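You operate a simulated robot arm through the tools that you are given. There is no shell and no other tool.

You run a simulated robot arm. Do the job below in one go: nothing can be reset, and whatever is moved stays where it is left.

## Task
Vent and switch off the rig; put valve 3 and the plug back.
Fine: air to 0 before the contact slide is drawn back, power off before the plug; purple tray and grey tray. Set down upright: what you pick out, square plug.

Only the result counts: the job must be done as asked and must still hold three seconds after the hand-in. Knocking over, shifting, dropping, spilling or breaking anything else fails it.

## Robot
A 6-joint arm with a two-finger gripper, fixed in place. Base frame: the origin is on the floor under the middle of its stand, x ahead of it, y to its left, z up; the work surface is at about z = 742. Units: mm, rad, N and s.
With the tool pointing down near the work surface it reaches from about 360 to 860 mm from the base axis. Its first joint turns from -2.897 to 2.897 rad. Payload 2.45 kg.
The tool frame sits at the grasp point between the pads (the TCP): z along the fingers, y along the line on which they close. The tips reach 20 mm beyond it. The gripper opens to 140 mm; its body begins 168 mm behind the TCP.
Orientation is that of the tool frame in the base frame, as [roll, pitch, yaw] about the fixed x, y, z axes, in that order (R = Rz(yaw) Ry(pitch) Rx(roll)). With the fingers straight down and closing along the base's y, the tool's x points along the base's -x, its y along +y and its z along -z.

## Interface
- The arm moves only by the tool step_arm. Its argument "rows" is a list of rows, each a list of 7 numbers: the turn, a rotation vector about the tool's x, y, z in rad, then the shift along the tool's x, y, z in mm, then the gripper command, from -1 (fully open) to 1 (shut), values between in proportion. In form: [[wx, wy, wz, tx, ty, tz, grip], ...]. A call has 1 to 20 rows; each row shifts and turns the commanded pose from where the row before left it, along the tool's axes as they then stand. A row lasts 0.2 s, in which the tool goes at most 50 mm and 0.15 rad; a call with a longer step from one row to the next is refused whole, and so is a gripper value outside its range. A pose out of reach is approached as far as the arm can. The call stops where the force on the tool passes 90 N (or 10 N more than at its start, if that is more) or the arm is blocked; 0.2 s more then pass. Each finger travels about 45 mm/s and halts on what it meets, pressing with about 28 N; the grip force reading is that of the motor and also rises with nothing between the fingers. The clock runs only during rows and for 0.2 s after the last one: add rows that do not move to give the fingers time. The reply holds the time, the measured pose of the TCP, the force on the tool along the base axes, the opening and the grip force, in the units named above and with some noise, with the torque about the TCP (base axes, N m) and any sound that the robot's microphone picked up.
- Cameras (640 x 400 px; columns grow to the right, rows downward): "scene" is fixed at [414.3, -646.3, 1335.3]; the picture's right is [0.05, 1.00, 0.00], its down [0.81, -0.04, -0.59] and it looks along [-0.59, 0.03, -0.81] (base axes); focal length 341 px, centre (320, 200). "wrist" rides on the gripper at [78, 11, -209] in the tool frame; the picture's right is [-0.14, 0.99, 0.00], its down [-0.92, -0.13, -0.37] and it looks along [-0.37, -0.05, 0.93] (tool axes); focal length 280 px, centre (320, 200). There is no depth. A picture from a camera that has moved, and an enlarged one, comes with that camera's place and axes in the base frame and with its lens. The place of the scene camera against the robot may be out by one fixed shift of up to 18 mm in any direction.
- camera(camera): a new picture of that camera. The clock stands still meanwhile.
- move_column(by): moves the trunk up (or, below 0, down) by that many mm; the arm rides with it, the base frame stays. It gives what a move gives, with no picture.
- zoom(camera, box): a new picture of the part [left, top, right, bottom] of that camera's present view, enlarged. The clock stands still meanwhile.
- close_job(): hands the job in; it is judged then, once.

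Nothing tells you positions but the pictures and the camera data. Unless the task says otherwise, let go and move clear before handing in.

The tools are called after ">>>" as a command line: name --pt "numbers of a row" for each row, then --argument value for the rest, lists and objects as JSON in quotes. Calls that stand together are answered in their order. step_arm: Moves the arm, as the interface text tells. Its arguments: {"type":"object","properties":{"rows":{"type":"array","items":{"type":"array","items":{"type":"number"}}}},"required":["rows"]} The other tools are called the same way: move_column (by) moves the trunk up or down; camera (camera) takes a picture; zoom (camera, box) takes an enlarged picture of a part of a camera's view; close_job () hands the job in.

At the start:

```text
time_s: 0.0
position: [185.8, -513.6, 1067.9]
tool_rot: [3.14, -0.001, 3.14]
ft_force: [-1.0, 1.0, -0.1]
torque: [-0.01, -0.03, -0.02]
finger_gap: 139.7
grasp_force: 0.2
trunk travel left (down, up): [-50.0, 180.0]
```

scene: 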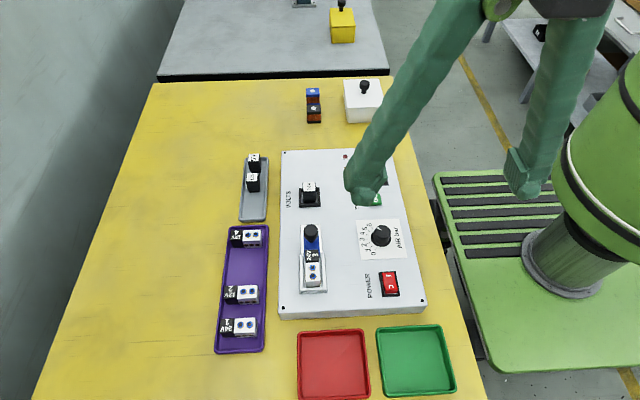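
wrist: 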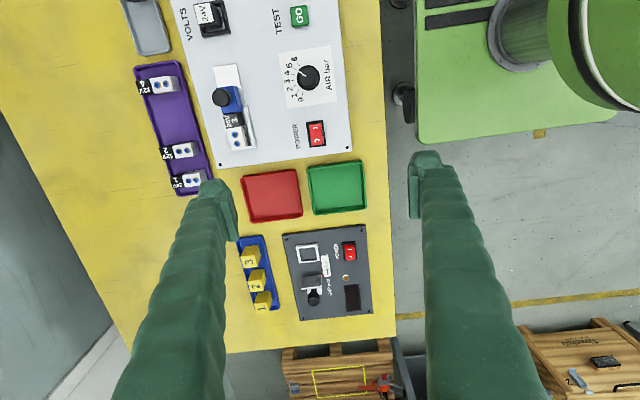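

I see the rig panel with the plug socket (VOLTS), valve 3 in its nest with a contact slide, an air dial and a red power rocker. I'll look closer before moving.

>>> zoom --camera "scene" --box '[270, 140, 430, 240]'

>>> zoom --camera "scene" --box '[270, 220, 430, 320]'

>>> zoom --camera "scene" --box '[190, 140, 290, 240]'

>>> zoom --camera "scene" --box '[190, 220, 350, 360]'

>>> zoom --camera "wrist" --box '[110, 0, 370, 170]'

```text
4.00 times, centred on (350, 190) of scene
camera zoom: at [414.3, -646.3, 1335.3], right [0.05, 1.0, 0.0], down [0.81, -0.04, -0.59], along [-0.59, 0.03, -0.81], focal length 1363 px, centre (200, 240)
```

zoom: 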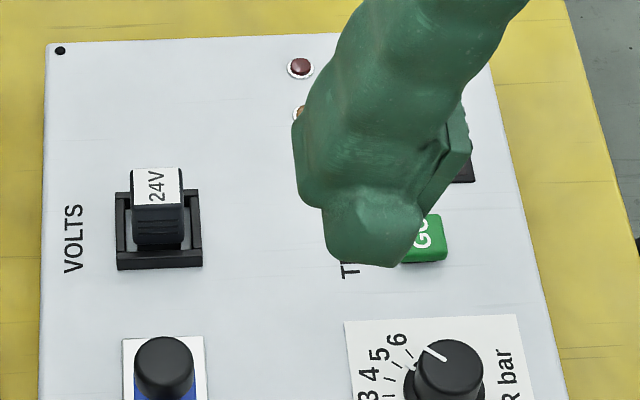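

```text
4.00 times, centred on (350, 270) of scene
camera zoom: at [414.3, -646.3, 1335.3], right [0.05, 1.0, 0.0], down [0.81, -0.04, -0.59], along [-0.59, 0.03, -0.81], focal length 1363 px, centre (200, -80)
```

zoom: 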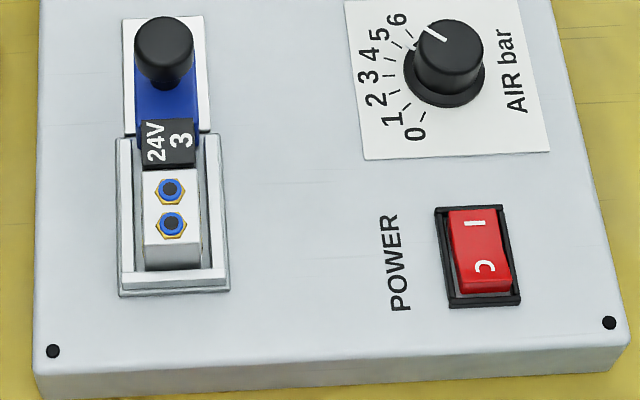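

```text
4.00 times, centred on (240, 190) of scene
camera zoom: at [414.3, -646.3, 1335.3], right [0.05, 1.0, 0.0], down [0.81, -0.04, -0.59], along [-0.59, 0.03, -0.81], focal length 1363 px, centre (640, 240)
```

zoom: 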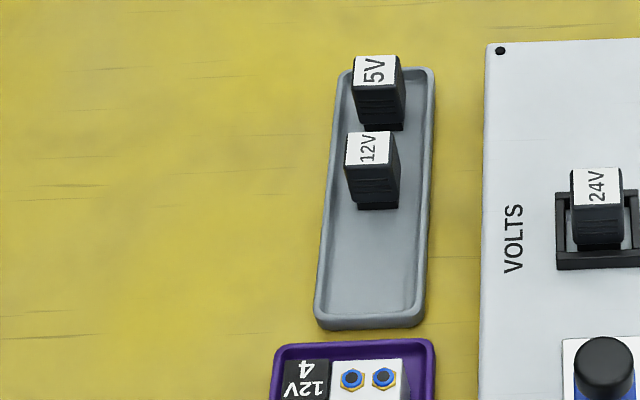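

```text
2.86 times, centred on (270, 290) of scene
camera zoom: at [414.3, -646.3, 1335.3], right [0.05, 1.0, 0.0], down [0.81, -0.04, -0.59], along [-0.59, 0.03, -0.81], focal length 973 px, centre (463, -57)
```

zoom: 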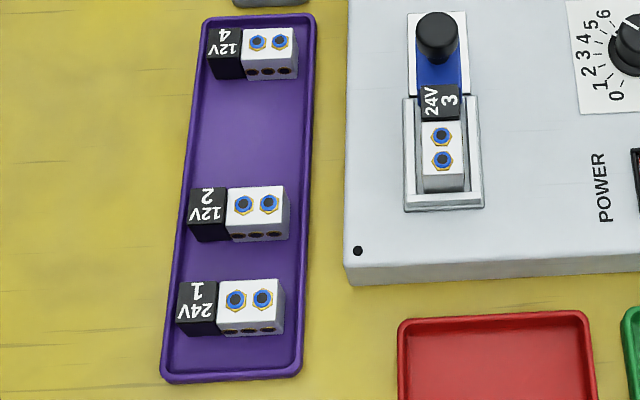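

```text
2.35 times, centred on (240, 85) of wrist
camera zoom: at [108.6, -502.7, 1277.3], right [0.14, 0.99, 0.0], down [0.92, -0.13, 0.37], along [0.37, -0.05, -0.93], focal length 660 px, centre (508, 471)
```

zoom: 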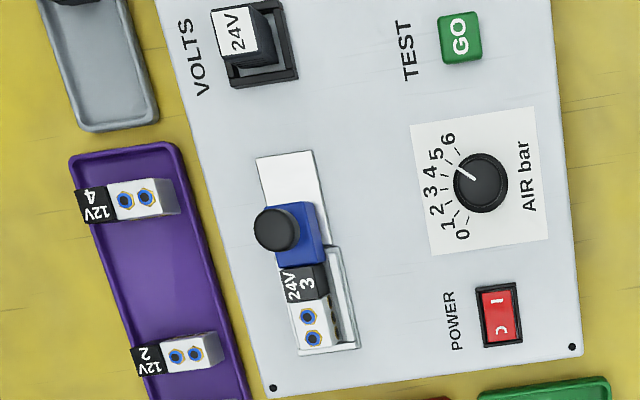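

The rig is clear: dial near 5–6, rocker on I, slide forward against valve 3, 24V plug in the socket. I'll move the wrist camera over the panel to triangulate positions.

>>> step_arm --pt "0 0 0 40 -15 0 -1" --pt "0 0 0 40 -15 0 -1" --pt "0 0 0 20 0 30 -1" --pt "0 0 0 0 0 40 -1" --pt "0 0 0 0 0 0 -1"

>>> camera --camera "wrist"

>>> camera --camera "scene"

```text
time_s: 1.2
position: [87.4, -543.7, 999.9]
tool_rot: [3.141, 0.0, -3.14]
ft_force: [0.8, 0.0, -0.5]
torque: [-0.01, 0.01, -0.02]
finger_gap: 140.0
grasp_force: 0.0
trunk travel left (down, up): [-50.0, 180.0]
```

```text
taken
camera wrist: at [8.7, -531.6, 1209.2], right [0.14, 0.99, 0.0], down [0.92, -0.13, 0.37], along [0.36, -0.05, -0.93], focal length 280 px, centre (320, 200)
```

wrist: 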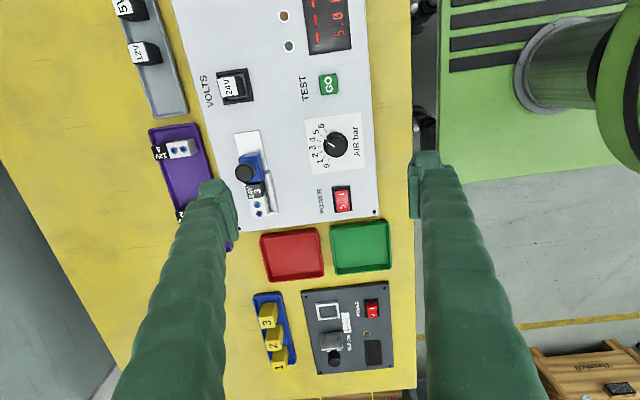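

```text
taken
```

scene: 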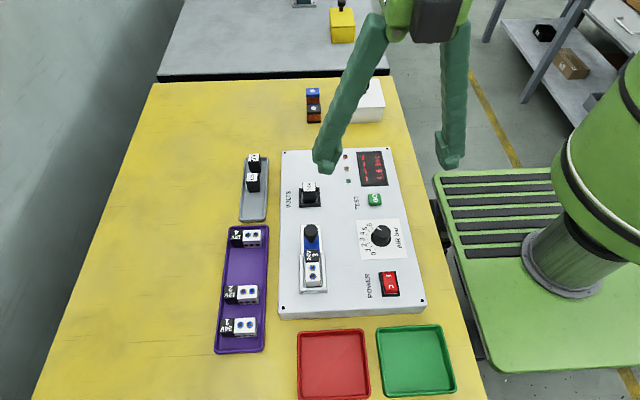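

The panel has a display near its far end. I'll zoom on the display and the details.

>>> zoom --camera "wrist" --box '[270, 0, 390, 75]'

>>> zoom --camera "wrist" --box '[290, 60, 390, 220]'

>>> zoom --camera "wrist" --box '[190, 60, 310, 240]'

>>> zoom --camera "scene" --box '[340, 140, 420, 190]'

>>> zoom --camera "scene" --box '[350, 210, 430, 260]'

```text
5.33 times, centred on (330, 38) of wrist
camera zoom: at [8.7, -531.6, 1209.2], right [0.14, 0.99, 0.0], down [0.92, -0.13, 0.37], along [0.36, -0.05, -0.93], focal length 1495 px, centre (267, 1067)
```

zoom: 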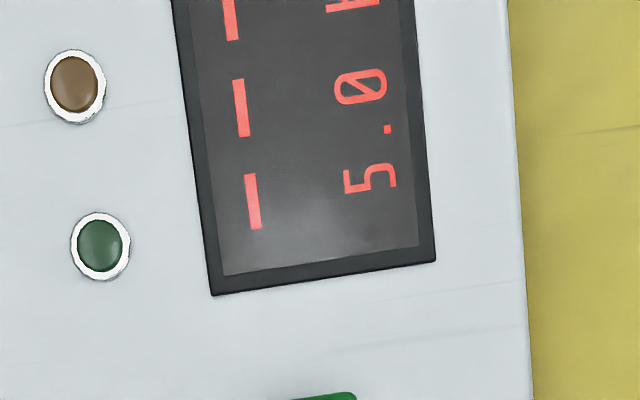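

```text
2.50 times, centred on (340, 140) of wrist
camera zoom: at [8.7, -531.6, 1209.2], right [0.14, 0.99, 0.0], down [0.92, -0.13, 0.37], along [0.36, -0.05, -0.93], focal length 701 px, centre (270, 350)
```

zoom: 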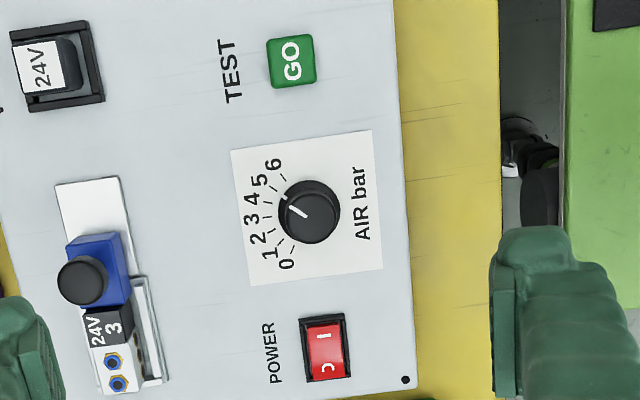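

```text
2.22 times, centred on (250, 150) of wrist
camera zoom: at [8.7, -531.6, 1209.2], right [0.14, 0.99, 0.0], down [0.92, -0.13, 0.37], along [0.36, -0.05, -0.93], focal length 623 px, centre (476, 311)
```

zoom: 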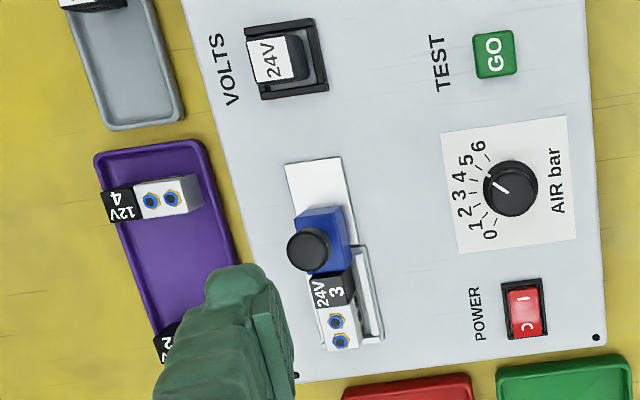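

```text
8.00 times, centred on (380, 165) of scene
camera zoom: at [414.3, -646.3, 1335.3], right [0.05, 1.0, 0.0], down [0.81, -0.04, -0.59], along [-0.59, 0.03, -0.81], focal length 2726 px, centre (-160, 480)
```

zoom: 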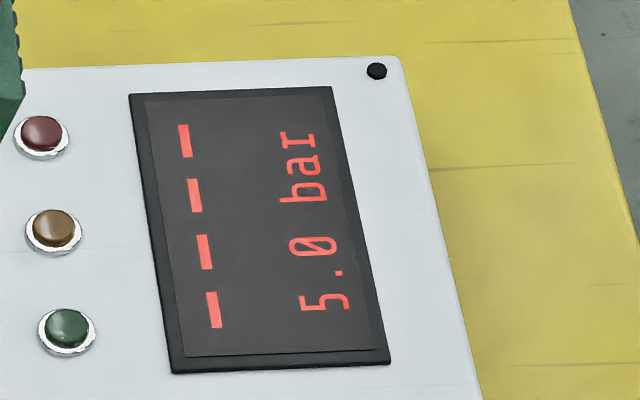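

```text
8.00 times, centred on (390, 235) of scene
camera zoom: at [414.3, -646.3, 1335.3], right [0.05, 1.0, 0.0], down [0.81, -0.04, -0.59], along [-0.59, 0.03, -0.81], focal length 2726 px, centre (-240, -80)
```

zoom: 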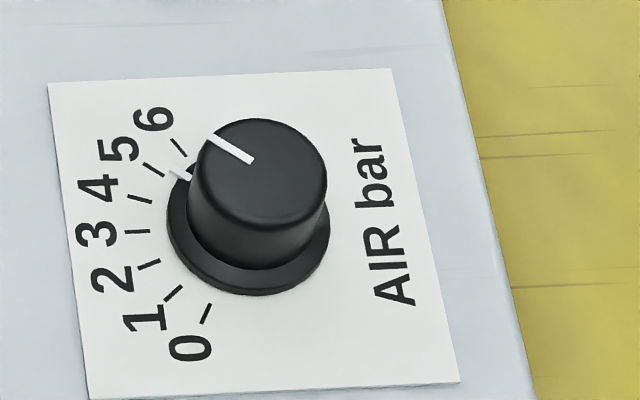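

The display reads 5.0 bar, so the dial has about 100° to turn anticlockwise. The knob is near (89, -519) with its top around z≈789. I'll go above it for a precise look.

>>> step_arm --pt "0 0 0 10 12.5 40 0" --pt "0 0 0 10 12.5 40 0" --pt "0 0 0 7 0 30 0" --pt "0 0 0 0 0 20 0" --pt "0 0 0 0 0 0 0" --pt "0 0 0 0 0 0 0"

>>> camera --camera "wrist"

>>> camera --camera "scene"

```text
time_s: 2.6
position: [58.6, -518.6, 867.4]
tool_rot: [-3.141, 0.0, 3.141]
ft_force: [0.4, -0.1, -0.5]
torque: [0.0, 0.01, 0.01]
finger_gap: 70.1
grasp_force: 0.0
trunk travel left (down, up): [-50.0, 180.0]
```

```text
taken
camera wrist: at [-19.9, -507.4, 1076.4], right [0.14, 0.99, 0.0], down [0.92, -0.13, 0.37], along [0.36, -0.05, -0.93], focal length 280 px, centre (320, 200)
```

wrist: 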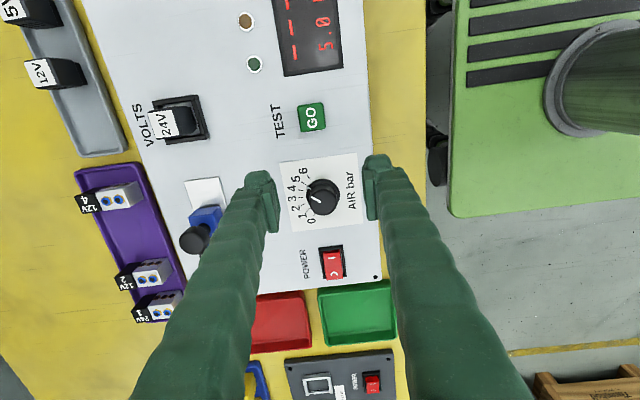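

```text
taken
```

scene: 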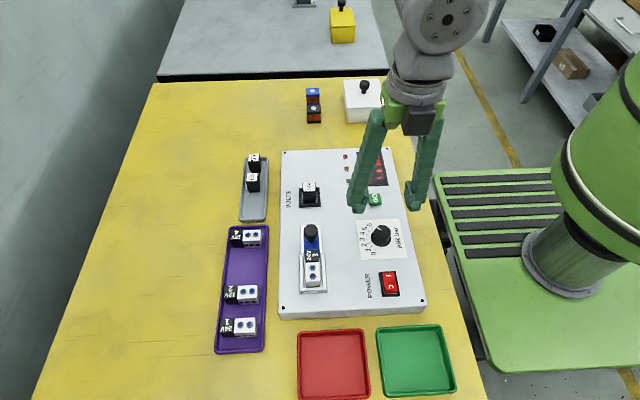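

The knob sits centrally between the fingers, a bit ahead. I'll zoom in to measure it.

>>> zoom --camera "wrist" --box '[270, 150, 370, 240]'

>>> zoom --camera "wrist" --box '[120, 70, 280, 270]'

>>> zoom --camera "wrist" --box '[0, 0, 220, 330]'

```text
4.44 times, centred on (320, 195) of wrist
camera zoom: at [-19.9, -507.4, 1076.4], right [0.14, 0.99, 0.0], down [0.92, -0.13, 0.37], along [0.36, -0.05, -0.93], focal length 1246 px, centre (320, 222)
```

zoom: 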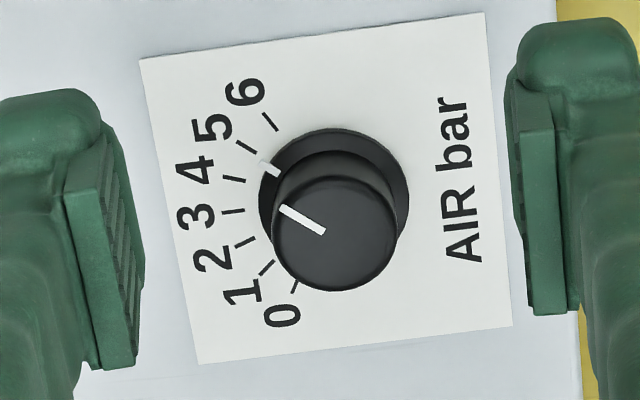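

```text
2.00 times, centred on (200, 170) of wrist
camera zoom: at [-19.9, -507.4, 1076.4], right [0.14, 0.99, 0.0], down [0.92, -0.13, 0.37], along [0.36, -0.05, -0.93], focal length 561 px, centre (560, 260)
```

zoom: 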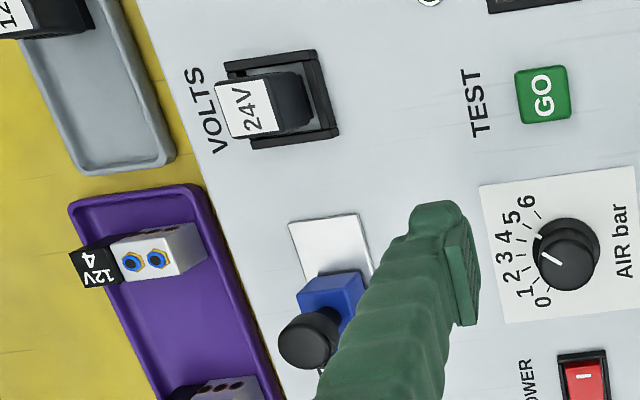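

```text
1.21 times, centred on (110, 165) of wrist
camera zoom: at [-19.9, -507.4, 1076.4], right [0.14, 0.99, 0.0], down [0.92, -0.13, 0.37], along [0.36, -0.05, -0.93], focal length 340 px, centre (574, 242)
```

zoom: 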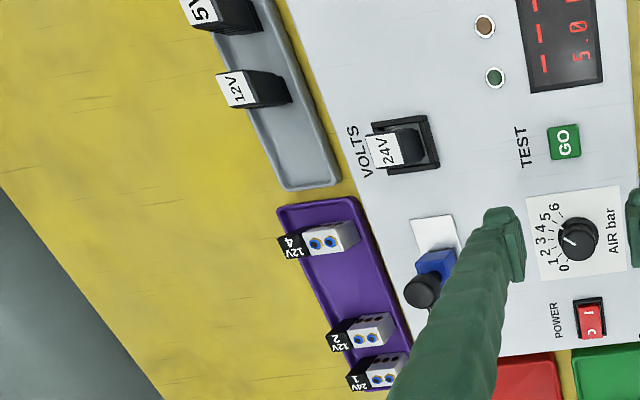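

Triangulating across views puts the panel top near z≈779 and the knob axis at about (89.5, -519.5) with its top near z≈805. I'll center above it and pre-rotate the wrist by 50°, so that the 100° turn stays within the wrist's range.

>>> step_arm --pt "0 0 0 -30.9 -0.9 0 0" --pt "0 0 0.1455 0 0 0 0" --pt "0 0 0.1455 0 0 0 0" --pt "0 0 0.1455 0 0 0 0" --pt "0 0 0.1455 0 0 0 0" --pt "0 0 0.1455 0 0 0 0" --pt "0 0 0.1455 0 0 0 0" --pt "0 0 0 0 0 0 0"

>>> camera --camera "wrist"

>>> zoom --camera "scene" --box '[300, 130, 460, 260]'

```text
time_s: 4.4
position: [90.2, -520.8, 868.9]
tool_rot: [-3.141, 0.0, 2.267]
ft_force: [0.3, 0.6, 0.9]
torque: [-0.05, -0.01, 0.01]
finger_gap: 70.0
grasp_force: 0.1
trunk travel left (down, up): [-50.0, 180.0]
```

```text
taken
camera wrist: at [49.4, -453.0, 1077.3], right [0.85, 0.53, 0.0], down [0.49, -0.79, 0.37], along [0.2, -0.31, -0.93], focal length 280 px, centre (320, 200)
```

wrist: 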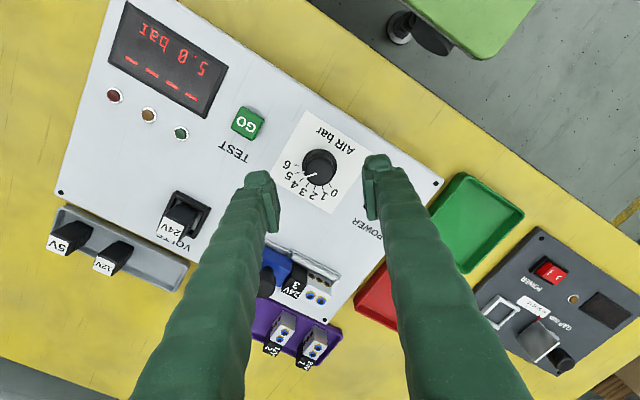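

```text
3.08 times, centred on (380, 195) of scene
camera zoom: at [414.3, -646.3, 1335.3], right [0.05, 1.0, 0.0], down [0.81, -0.04, -0.59], along [-0.59, 0.03, -0.81], focal length 1048 px, centre (135, 215)
```

zoom: 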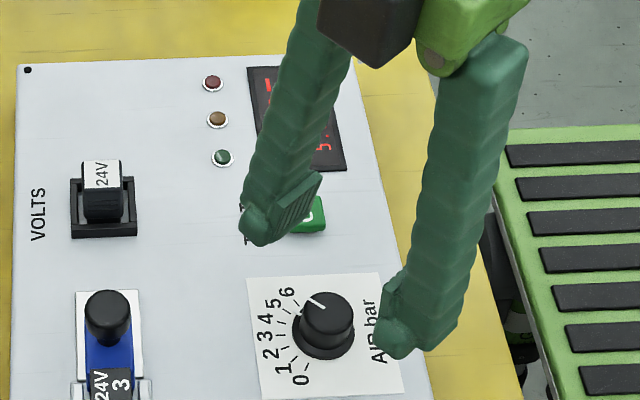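

>>> zoom --camera "wrist" --box '[270, 120, 370, 210]'

```text
4.44 times, centred on (320, 165) of wrist
camera zoom: at [49.4, -453.0, 1077.3], right [0.85, 0.53, 0.0], down [0.49, -0.79, 0.37], along [0.2, -0.31, -0.93], focal length 1246 px, centre (320, 356)
```

zoom: 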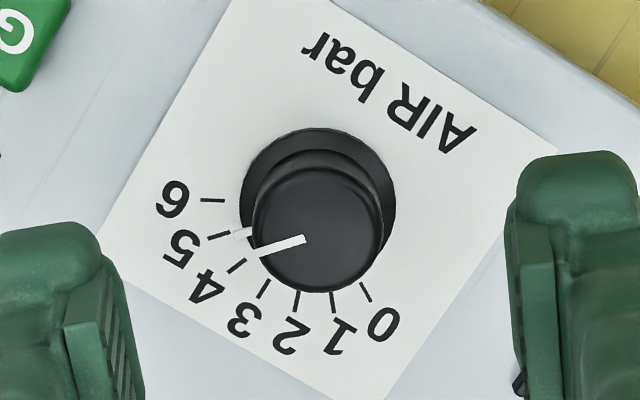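

The second angle confirms the knob axis at about (89.7, -519.2). I'll descend to grip height and close on the knob.

>>> step_arm --pt "0 0 0 0 0 30 0" --pt "0 0 0 0 0 20 0" --pt "0 0 0 0 0 10 0" --pt "0 0 0 0 0 0 0"

>>> camera --camera "wrist"

>>> zoom --camera "scene" --box '[320, 180, 440, 270]'

```text
time_s: 5.4
position: [90.1, -520.7, 807.7]
tool_rot: [-3.141, -0.001, 2.269]
ft_force: [-0.2, -0.3, 0.8]
torque: [0.02, 0.01, 0.01]
finger_gap: 70.1
grasp_force: 0.1
trunk travel left (down, up): [-50.0, 180.0]
```

```text
taken
camera wrist: at [49.0, -453.2, 1016.1], right [0.85, 0.53, 0.0], down [0.49, -0.79, 0.37], along [0.2, -0.31, -0.93], focal length 280 px, centre (320, 200)
```

wrist: 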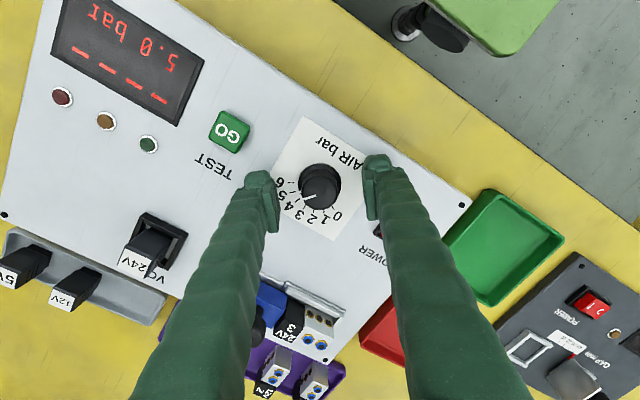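

```text
4.44 times, centred on (380, 225) of scene
camera zoom: at [414.3, -646.3, 1335.3], right [0.05, 1.0, 0.0], down [0.81, -0.04, -0.59], along [-0.59, 0.03, -0.81], focal length 1514 px, centre (53, 89)
```

zoom: 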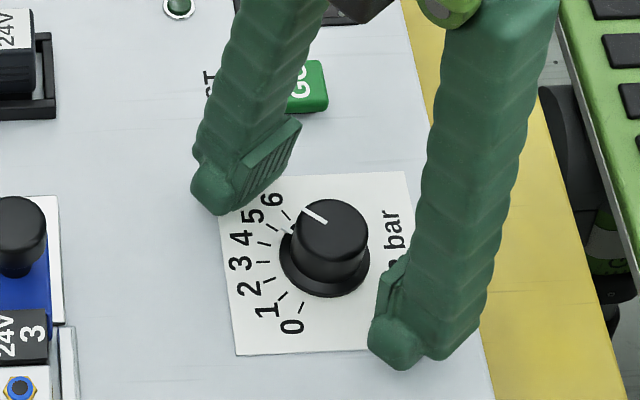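

>>> zoom --camera "wrist" --box '[260, 140, 380, 240]'

>>> zoom --camera "scene" --box '[350, 205, 420, 260]'

```text
4.00 times, centred on (320, 190) of wrist
camera zoom: at [49.0, -453.2, 1016.1], right [0.85, 0.53, 0.0], down [0.49, -0.79, 0.37], along [0.2, -0.31, -0.93], focal length 1122 px, centre (320, 240)
```

zoom: 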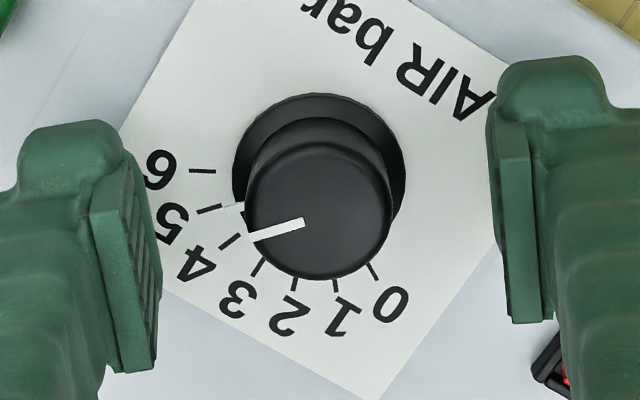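

```text
7.27 times, centred on (385, 232) of scene
camera zoom: at [414.3, -646.3, 1335.3], right [0.05, 1.0, 0.0], down [0.81, -0.04, -0.59], along [-0.59, 0.03, -0.81], focal length 2478 px, centre (-153, -36)
```

zoom: 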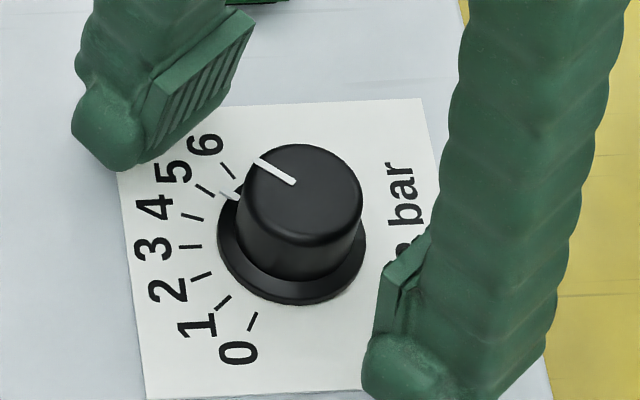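

The knob is about 1.5 mm off the tool axis, so I'll correct that and close on it.

>>> step_arm --pt "0 0 0 1.4 0.7 0 0" --pt "0 0 0 0 0 0 0.3" --pt "0 0 0 0 0 0 0.6" --pt "0 0 0 0 0 0 0.8" --pt "0 0 0 0 0 0 0.8"

>>> zoom --camera "wrist" --box '[260, 140, 380, 240]'

```text
time_s: 6.6
position: [90.3, -520.2, 807.7]
tool_rot: [-3.14, 0.001, 2.267]
ft_force: [-6.1, -3.8, -2.8]
torque: [-0.06, 0.06, 0.04]
finger_gap: 28.5
grasp_force: 34.1
trunk travel left (down, up): [-50.0, 180.0]
```

```text
4.00 times, centred on (320, 190) of wrist
camera zoom: at [48.0, -451.9, 1016.5], right [0.85, 0.53, 0.0], down [0.49, -0.79, 0.37], along [0.2, -0.31, -0.93], focal length 1122 px, centre (320, 240)
```

zoom: 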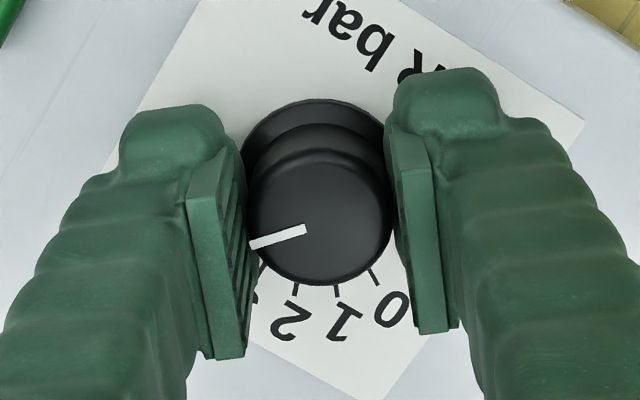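

The knob is gripped at 28.5 mm. I'll start turning toward 0 and watch the display.

>>> step_arm --pt "0 0 -0.1 0 -0.4 0 1" --pt "0 0 -0.125 0 0 0 1" --pt "0 0 -0.125 0 0 0 1" --pt "0 0 0 0 0 0 1"

>>> camera --camera "wrist"

>>> zoom --camera "wrist" --box '[260, 140, 380, 240]'

>>> zoom --camera "scene" --box '[340, 140, 420, 190]'

```text
time_s: 7.6
position: [89.9, -520.3, 808.9]
tool_rot: [3.14, 0.002, 2.62]
ft_force: [-6.4, -8.3, -20.3]
torque: [-0.19, -0.05, 0.01]
finger_gap: 28.5
grasp_force: 45.2
trunk travel left (down, up): [-50.0, 180.0]
```

```text
taken
camera wrist: at [27.5, -471.0, 1016.6], right [0.61, 0.79, 0.0], down [0.73, -0.57, 0.37], along [0.29, -0.22, -0.93], focal length 280 px, centre (320, 200)
```

wrist: 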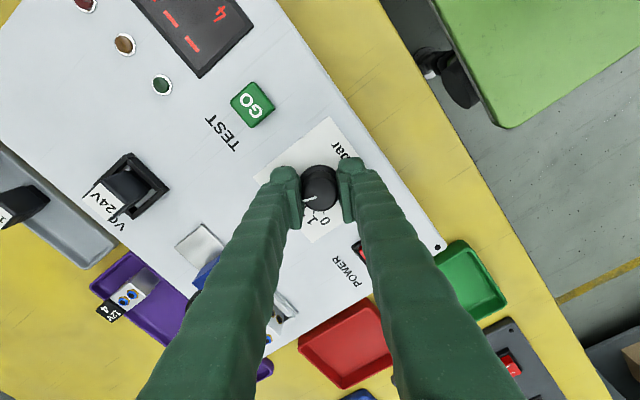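

```text
4.00 times, centred on (320, 190) of wrist
camera zoom: at [27.5, -471.0, 1016.6], right [0.61, 0.79, 0.0], down [0.73, -0.57, 0.37], along [0.29, -0.22, -0.93], focal length 1122 px, centre (320, 240)
```

zoom: 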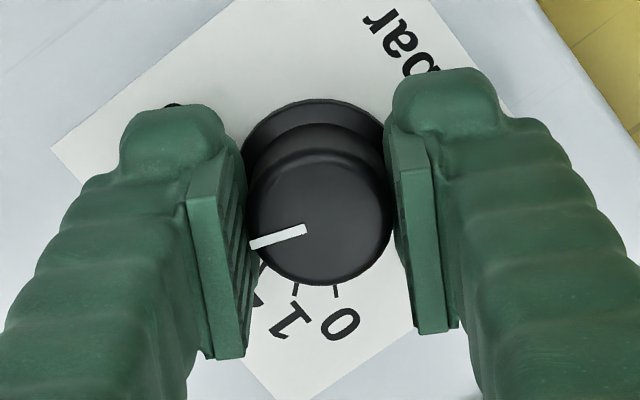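

```text
8.00 times, centred on (380, 165) of scene
camera zoom: at [414.3, -646.3, 1335.3], right [0.05, 1.0, 0.0], down [0.81, -0.04, -0.59], along [-0.59, 0.03, -0.81], focal length 2726 px, centre (-160, 480)
```

zoom: 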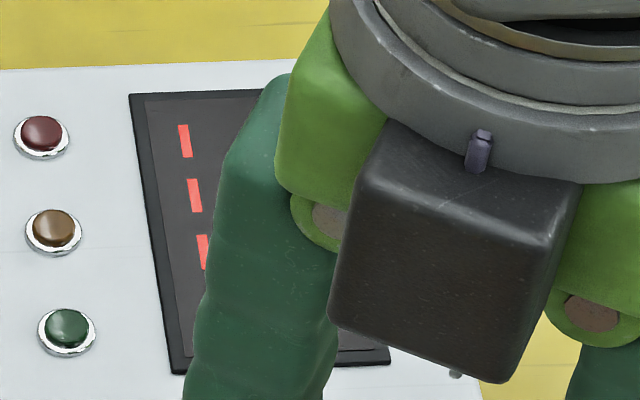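

It's turning: the display now shows 4.x. I'll continue the turn and ease down slightly to relieve the vertical load.

>>> step_arm --pt "0 0 -0.14 0 0 0.7 1" --pt "0 0 -0.14 0 0 0 1" --pt "0 0 -0.14 0 0 0 1" --pt "0 0 -0.14 0 0 0 1" --pt "0 0 -0.14 0 0 0 1" --pt "0 0 -0.14 0 0 0 1" --pt "0 0 -0.14 0 0 0 1" --pt "0 0 0 0 0 0 1"

>>> camera --camera "wrist"

>>> zoom --camera "wrist" --box '[260, 140, 380, 240]'

```text
time_s: 9.4
position: [88.6, -519.6, 809.0]
tool_rot: [3.141, -0.001, -2.682]
ft_force: [-2.4, -8.9, -4.5]
torque: [-0.01, -0.05, -0.02]
finger_gap: 28.6
grasp_force: 44.8
trunk travel left (down, up): [-50.0, 180.0]
```

```text
taken
camera wrist: at [14.9, -544.0, 1016.6], right [-0.31, 0.95, 0.0], down [0.88, 0.29, 0.37], along [0.35, 0.12, -0.93], focal length 280 px, centre (320, 200)
```

wrist: 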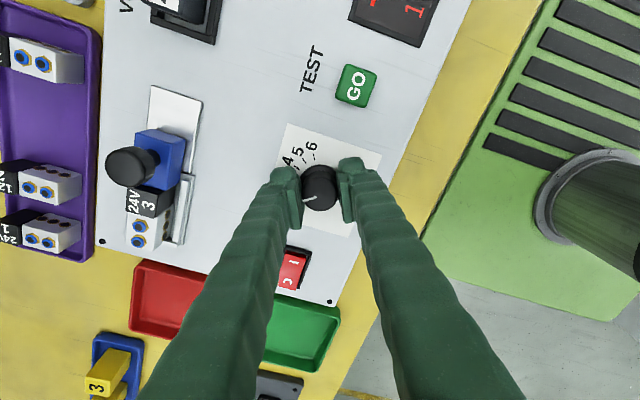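

```text
4.00 times, centred on (320, 190) of wrist
camera zoom: at [14.9, -544.0, 1016.6], right [-0.31, 0.95, 0.0], down [0.88, 0.29, 0.37], along [0.35, 0.12, -0.93], focal length 1122 px, centre (320, 240)
```

zoom: 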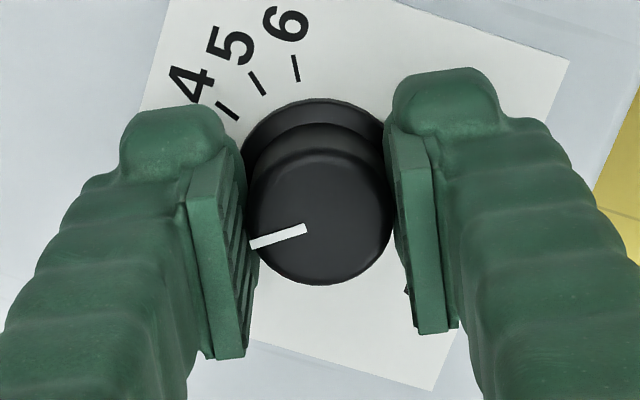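

The display shows about 1.x, so I'll turn the last ~0.42 rad to zero.

>>> step_arm --pt "0 0 -0.14 0 0 0 1" --pt "0 0 -0.14 0 0 0 1" --pt "0 0 -0.135 0 0 0 1" --pt "0 0 0 0 0 0 1"

>>> camera --camera "wrist"

>>> zoom --camera "scene" --box '[340, 140, 420, 190]'

```text
time_s: 10.4
position: [90.0, -520.5, 808.0]
tool_rot: [3.141, 0.001, -2.266]
ft_force: [-3.4, -11.5, -4.6]
torque: [-0.17, 0.06, -0.45]
finger_gap: 28.5
grasp_force: 45.2
trunk travel left (down, up): [-50.0, 180.0]
```

```text
taken
camera wrist: at [31.4, -572.0, 1016.7], right [-0.67, 0.74, 0.0], down [0.69, 0.62, 0.37], along [0.27, 0.25, -0.93], focal length 280 px, centre (320, 200)
```

wrist: 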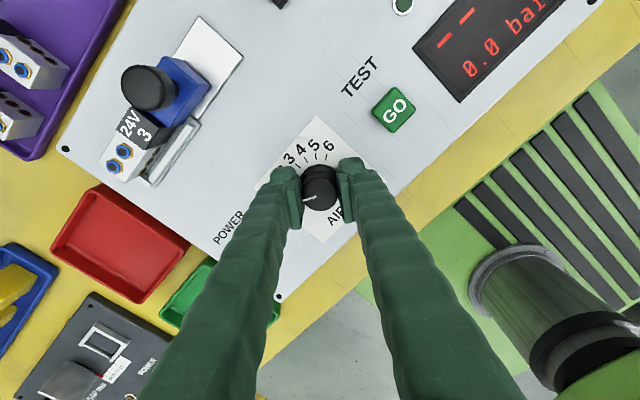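

```text
8.00 times, centred on (380, 165) of scene
camera zoom: at [414.3, -646.3, 1335.3], right [0.05, 1.0, 0.0], down [0.81, -0.04, -0.59], along [-0.59, 0.03, -0.81], focal length 2726 px, centre (-160, 480)
```

zoom: 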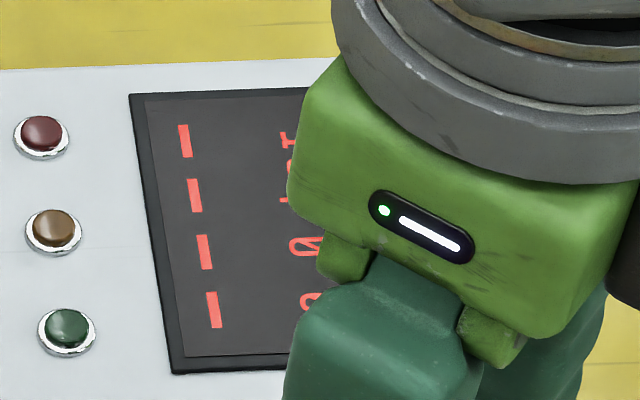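

The display reads 0.0 bar, and the torque suggests the end stop. I'll release and rise, then recheck.

>>> step_arm --pt "0 0 0 0 0 0 0.4" --pt "0 0 0 0 0 0 0" --pt "0 0 0 0 0 0 0" --pt "0 0 0 0 0 -30 0" --pt "0 0 0 0 0 -40 0" --pt "0 0 0.145 0 0 0 0" --pt "0 0 0.145 0 0 0 0" --pt "0 0 0.145 0 0 0 0" --pt "0 0 0.145 0 0 0 0" --pt "0 0 0.145 0 0 0 0" --pt "0 0 0.145 0 0 0 0" --pt "0 0 0 0 0 0 0"

>>> camera --camera "wrist"

>>> camera --camera "scene"

```text
time_s: 13.0
position: [90.1, -519.4, 877.5]
tool_rot: [-3.141, 0.0, -3.14]
ft_force: [-0.2, 0.5, 0.3]
torque: [-0.02, -0.01, 0.06]
finger_gap: 69.8
grasp_force: 0.2
trunk travel left (down, up): [-50.0, 180.0]
```

```text
taken
camera wrist: at [11.7, -507.0, 1086.6], right [0.14, 0.99, 0.0], down [0.92, -0.13, 0.37], along [0.36, -0.05, -0.93], focal length 280 px, centre (320, 200)
```

wrist: 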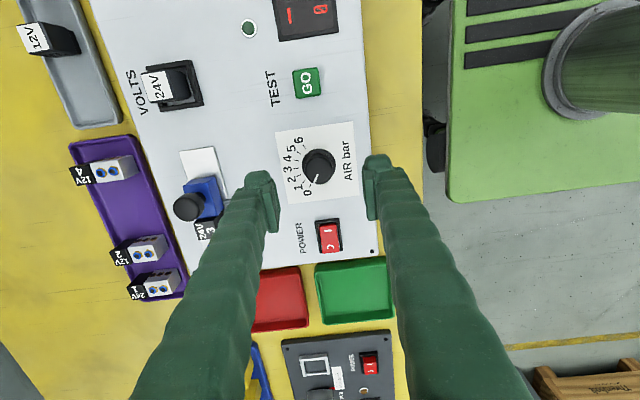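

```text
taken
```

scene: 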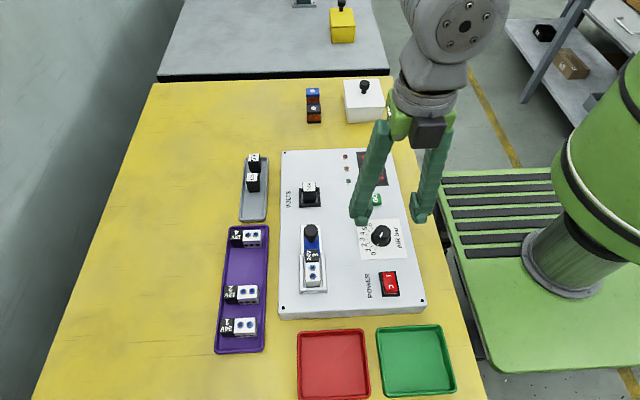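

>>> zoom --camera "scene" --box '[340, 140, 420, 190]'

>>> zoom --camera "wrist" --box '[270, 120, 370, 210]'

>>> zoom --camera "wrist" --box '[290, 200, 370, 270]'

>>> zoom --camera "scene" --box '[350, 255, 430, 315]'

```text
8.00 times, centred on (380, 165) of scene
camera zoom: at [414.3, -646.3, 1335.3], right [0.05, 1.0, 0.0], down [0.81, -0.04, -0.59], along [-0.59, 0.03, -0.81], focal length 2726 px, centre (-160, 480)
```

zoom: 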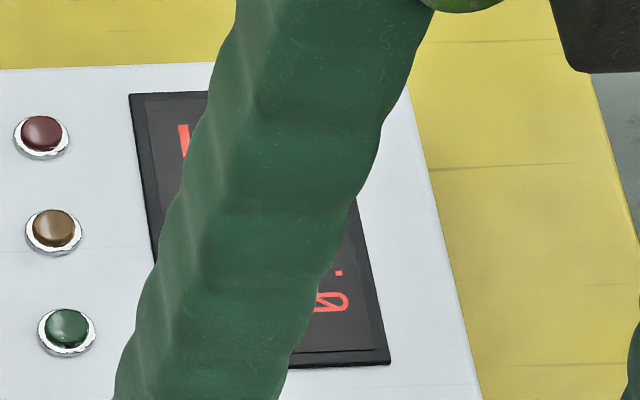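

```text
4.44 times, centred on (320, 165) of wrist
camera zoom: at [11.7, -507.0, 1086.6], right [0.14, 0.99, 0.0], down [0.92, -0.13, 0.37], along [0.36, -0.05, -0.93], focal length 1246 px, centre (320, 356)
```

zoom: 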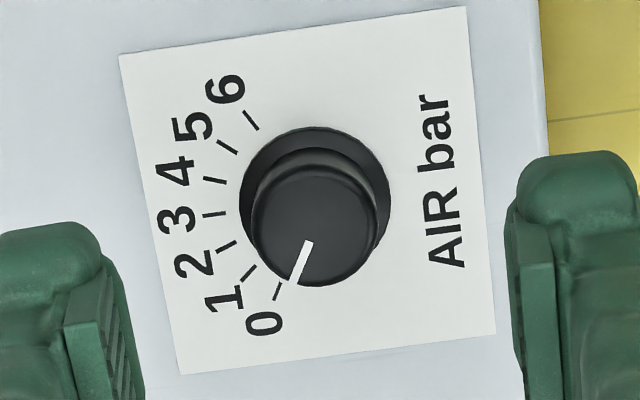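

```text
5.71 times, centred on (330, 235) of wrist
camera zoom: at [11.7, -507.0, 1086.6], right [0.14, 0.99, 0.0], down [0.92, -0.13, 0.37], along [0.36, -0.05, -0.93], focal length 1602 px, centre (263, 0)
```

zoom: 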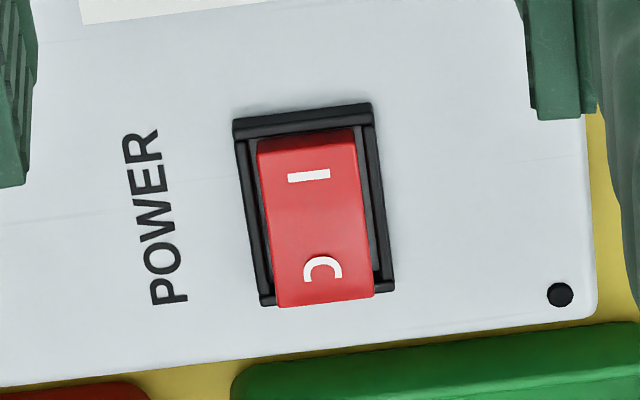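

```text
6.67 times, centred on (390, 285) of scene
camera zoom: at [414.3, -646.3, 1335.3], right [0.05, 1.0, 0.0], down [0.81, -0.04, -0.59], along [-0.59, 0.03, -0.81], focal length 2271 px, centre (-147, -367)
```

zoom: 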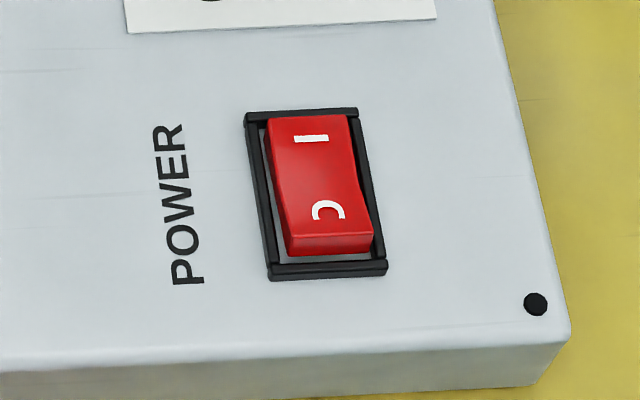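

Air reads zero and the pointer is on 0. The power rocker's raised O end is at about x≈193, y≈-519. I'll close the gripper and hover above it.

>>> step_arm --pt "0 0 0 -35 0 0 1" --pt "0 0 0 -35 0 0 1" --pt "0 0 0 -36 0 0 1" --pt "0 0 0 0 0 20 1" --pt "0 0 0 0 0 0 1"

>>> camera --camera "wrist"

>>> zoom --camera "scene" --box '[340, 230, 460, 320]'

>>> zoom --camera "scene" --box '[340, 140, 420, 190]'

```text
time_s: 14.2
position: [194.5, -519.7, 858.5]
tool_rot: [-3.142, 0.0, -3.139]
ft_force: [0.3, -0.2, -0.4]
torque: [0.02, -0.04, 0.02]
finger_gap: 0.0
grasp_force: 28.2
trunk travel left (down, up): [-50.0, 180.0]
```

```text
taken
camera wrist: at [116.1, -507.8, 1066.0], right [0.14, 0.99, 0.0], down [0.92, -0.13, 0.37], along [0.37, -0.05, -0.93], focal length 280 px, centre (320, 200)
```

wrist: 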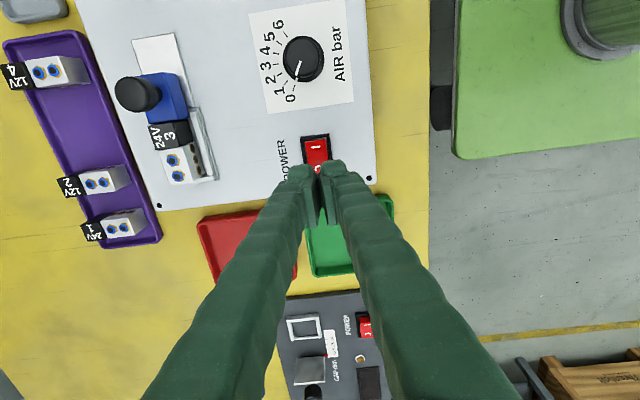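

```text
4.44 times, centred on (400, 275) of scene
camera zoom: at [414.3, -646.3, 1335.3], right [0.05, 1.0, 0.0], down [0.81, -0.04, -0.59], along [-0.59, 0.03, -0.81], focal length 1514 px, centre (-36, -133)
```

zoom: 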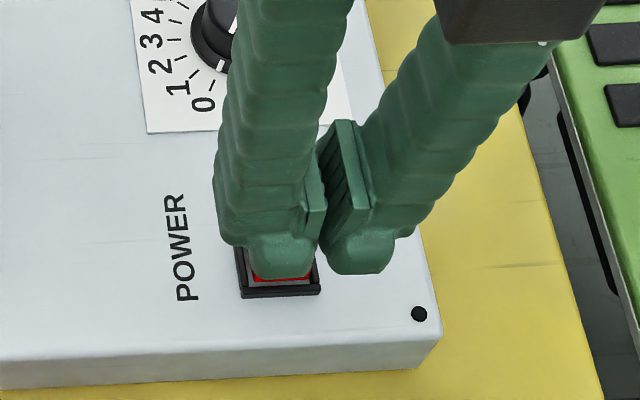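

```text
8.00 times, centred on (380, 165) of scene
camera zoom: at [414.3, -646.3, 1335.3], right [0.05, 1.0, 0.0], down [0.81, -0.04, -0.59], along [-0.59, 0.03, -0.81], focal length 2726 px, centre (-160, 480)
```

zoom: 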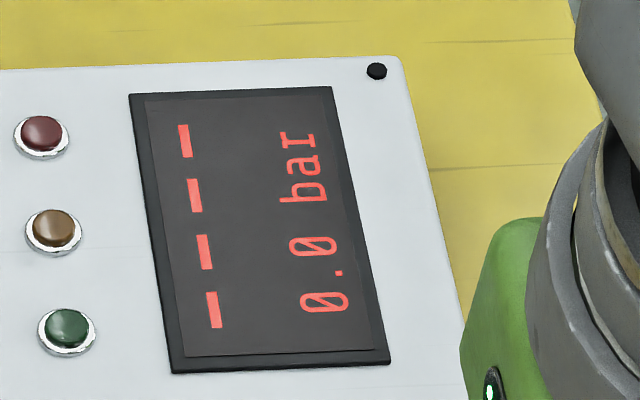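

Air 0.0 is confirmed. The fingertips are chunky (about 24 mm each), so I'll press the rocker's O end with just the left fingertip, offsetting the tool sideways.

>>> step_arm --pt "0 0 0 -2.5 34 0 0.43" --pt "0 0 0 0 0 0 0.43" --pt "0 0 0 0 0 30 0.43" --pt "0 0 0 0 0 0 0.43"

>>> camera --camera "wrist"

>>> zoom --camera "scene" --box '[340, 230, 460, 320]'

```text
time_s: 15.2
position: [197.1, -485.2, 828.0]
tool_rot: [3.141, 0.0, -3.14]
ft_force: [0.4, 0.5, 0.6]
torque: [0.02, 0.0, 0.01]
finger_gap: 39.9
grasp_force: 0.0
trunk travel left (down, up): [-50.0, 180.0]
```

```text
taken
camera wrist: at [118.2, -473.7, 1036.7], right [0.14, 0.99, 0.0], down [0.92, -0.13, 0.37], along [0.36, -0.05, -0.93], focal length 280 px, centre (320, 200)
```

wrist: 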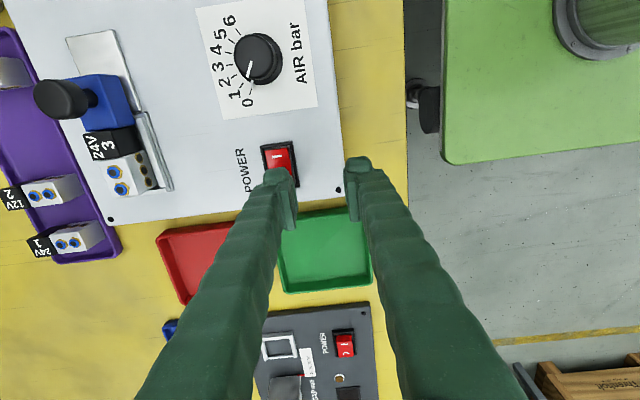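

```text
4.44 times, centred on (400, 275) of scene
camera zoom: at [414.3, -646.3, 1335.3], right [0.05, 1.0, 0.0], down [0.81, -0.04, -0.59], along [-0.59, 0.03, -0.81], focal length 1514 px, centre (-36, -133)
```

zoom: 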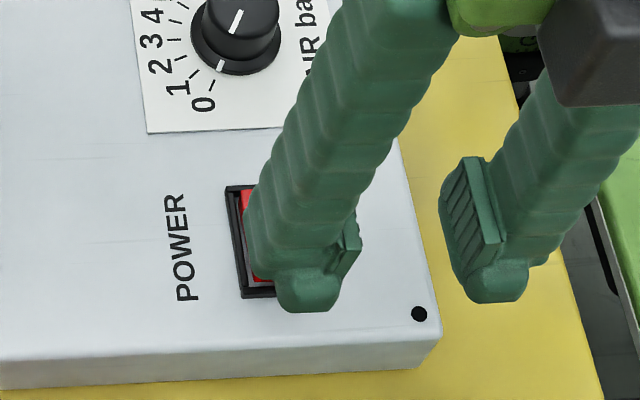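

>>> zoom --camera "wrist" --box '[240, 130, 320, 230]'

>>> zoom --camera "scene" --box '[375, 260, 425, 310]'

```text
4.00 times, centred on (280, 180) of wrist
camera zoom: at [118.2, -473.7, 1036.7], right [0.14, 0.99, 0.0], down [0.92, -0.13, 0.37], along [0.36, -0.05, -0.93], focal length 1122 px, centre (480, 280)
```

zoom: 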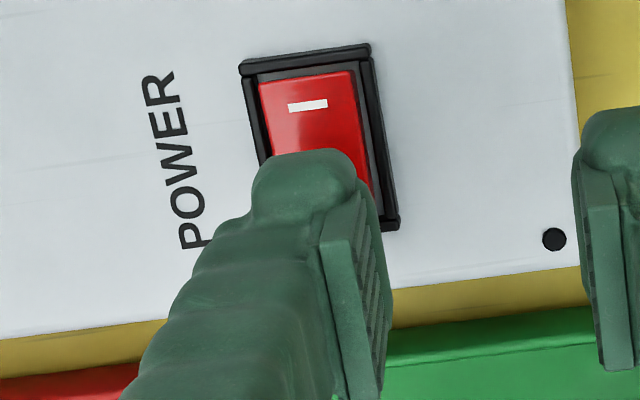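

```text
8.00 times, centred on (400, 285) of scene
camera zoom: at [414.3, -646.3, 1335.3], right [0.05, 1.0, 0.0], down [0.81, -0.04, -0.59], along [-0.59, 0.03, -0.81], focal length 2726 px, centre (-320, -480)
```

zoom: 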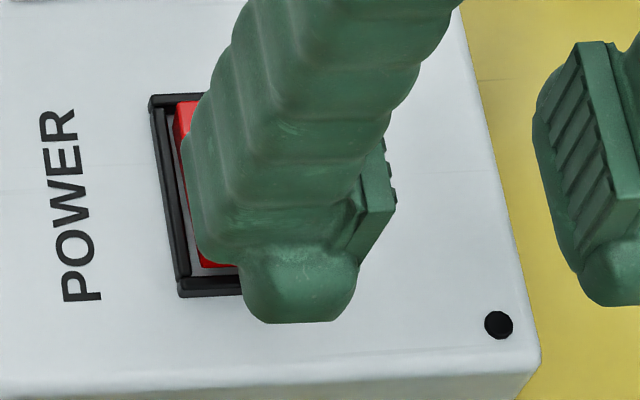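

Both views show the left fingertip over the rocker's O end. I'll press down in small steps and watch force and sound.

>>> step_arm --pt "0 0 0 0 0 8 0.43" --pt "0 0 0 0 0 5 0.43" --pt "0 0 0 0 0 2 0.43" --pt "0 0 0 0 0 2 0.43"

>>> zoom --camera "scene" --box '[375, 260, 425, 310]'

>>> zoom --camera "wrist" --box '[240, 130, 320, 230]'

```text
time_s: 16.2
position: [197.6, -484.8, 812.2]
tool_rot: [3.141, 0.0, -3.141]
ft_force: [-0.6, 1.2, 5.3]
torque: [-0.15, 0.09, -0.06]
finger_gap: 39.5
grasp_force: 0.1
trunk travel left (down, up): [-50.0, 180.0]
```

```text
8.00 times, centred on (400, 285) of scene
camera zoom: at [414.3, -646.3, 1335.3], right [0.05, 1.0, 0.0], down [0.81, -0.04, -0.59], along [-0.59, 0.03, -0.81], focal length 2726 px, centre (-320, -480)
```

zoom: 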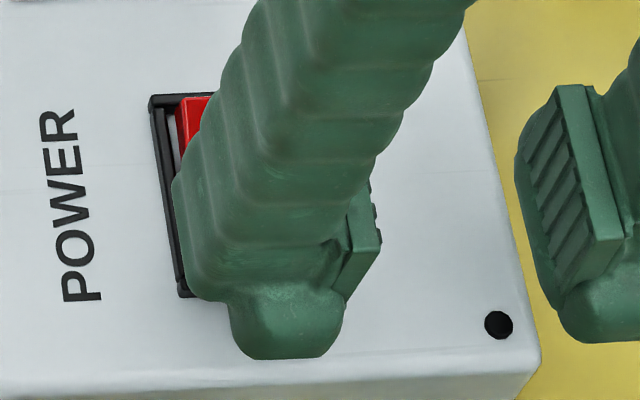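

```text
4.00 times, centred on (280, 180) of wrist
camera zoom: at [119.7, -473.2, 1019.9], right [0.14, 0.99, 0.0], down [0.92, -0.13, 0.37], along [0.37, -0.05, -0.93], focal length 1122 px, centre (480, 280)
```

zoom: 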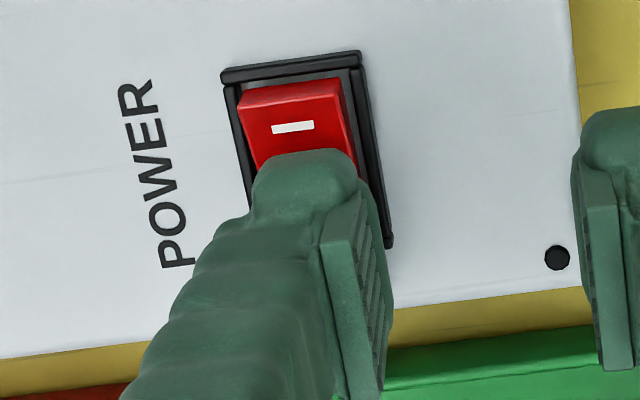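

The rocker's I end now appears raised, so it has flipped. I'll press slightly more to make sure, then lift and look.

>>> step_arm --pt "0 0 0 0 0 2 0.43" --pt "0 0 0 0 0 1.5 0.43" --pt "0 0 0 0 0 0 0.43"

>>> zoom --camera "scene" --box '[340, 140, 420, 190]'

```text
time_s: 17.0
position: [198.1, -486.1, 810.0]
tool_rot: [-3.137, 0.002, -3.14]
ft_force: [-7.1, 4.4, 55.7]
torque: [-1.58, 0.84, -0.2]
finger_gap: 38.5
grasp_force: 0.0
trunk travel left (down, up): [-50.0, 180.0]
```

```text
8.00 times, centred on (380, 165) of scene
camera zoom: at [414.3, -646.3, 1335.3], right [0.05, 1.0, 0.0], down [0.81, -0.04, -0.59], along [-0.59, 0.03, -0.81], focal length 2726 px, centre (-160, 480)
```

zoom: 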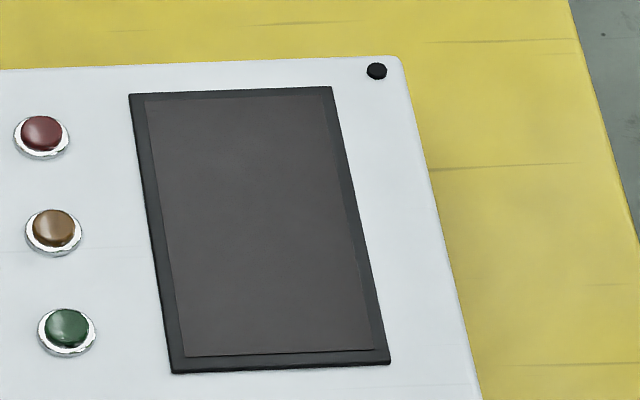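

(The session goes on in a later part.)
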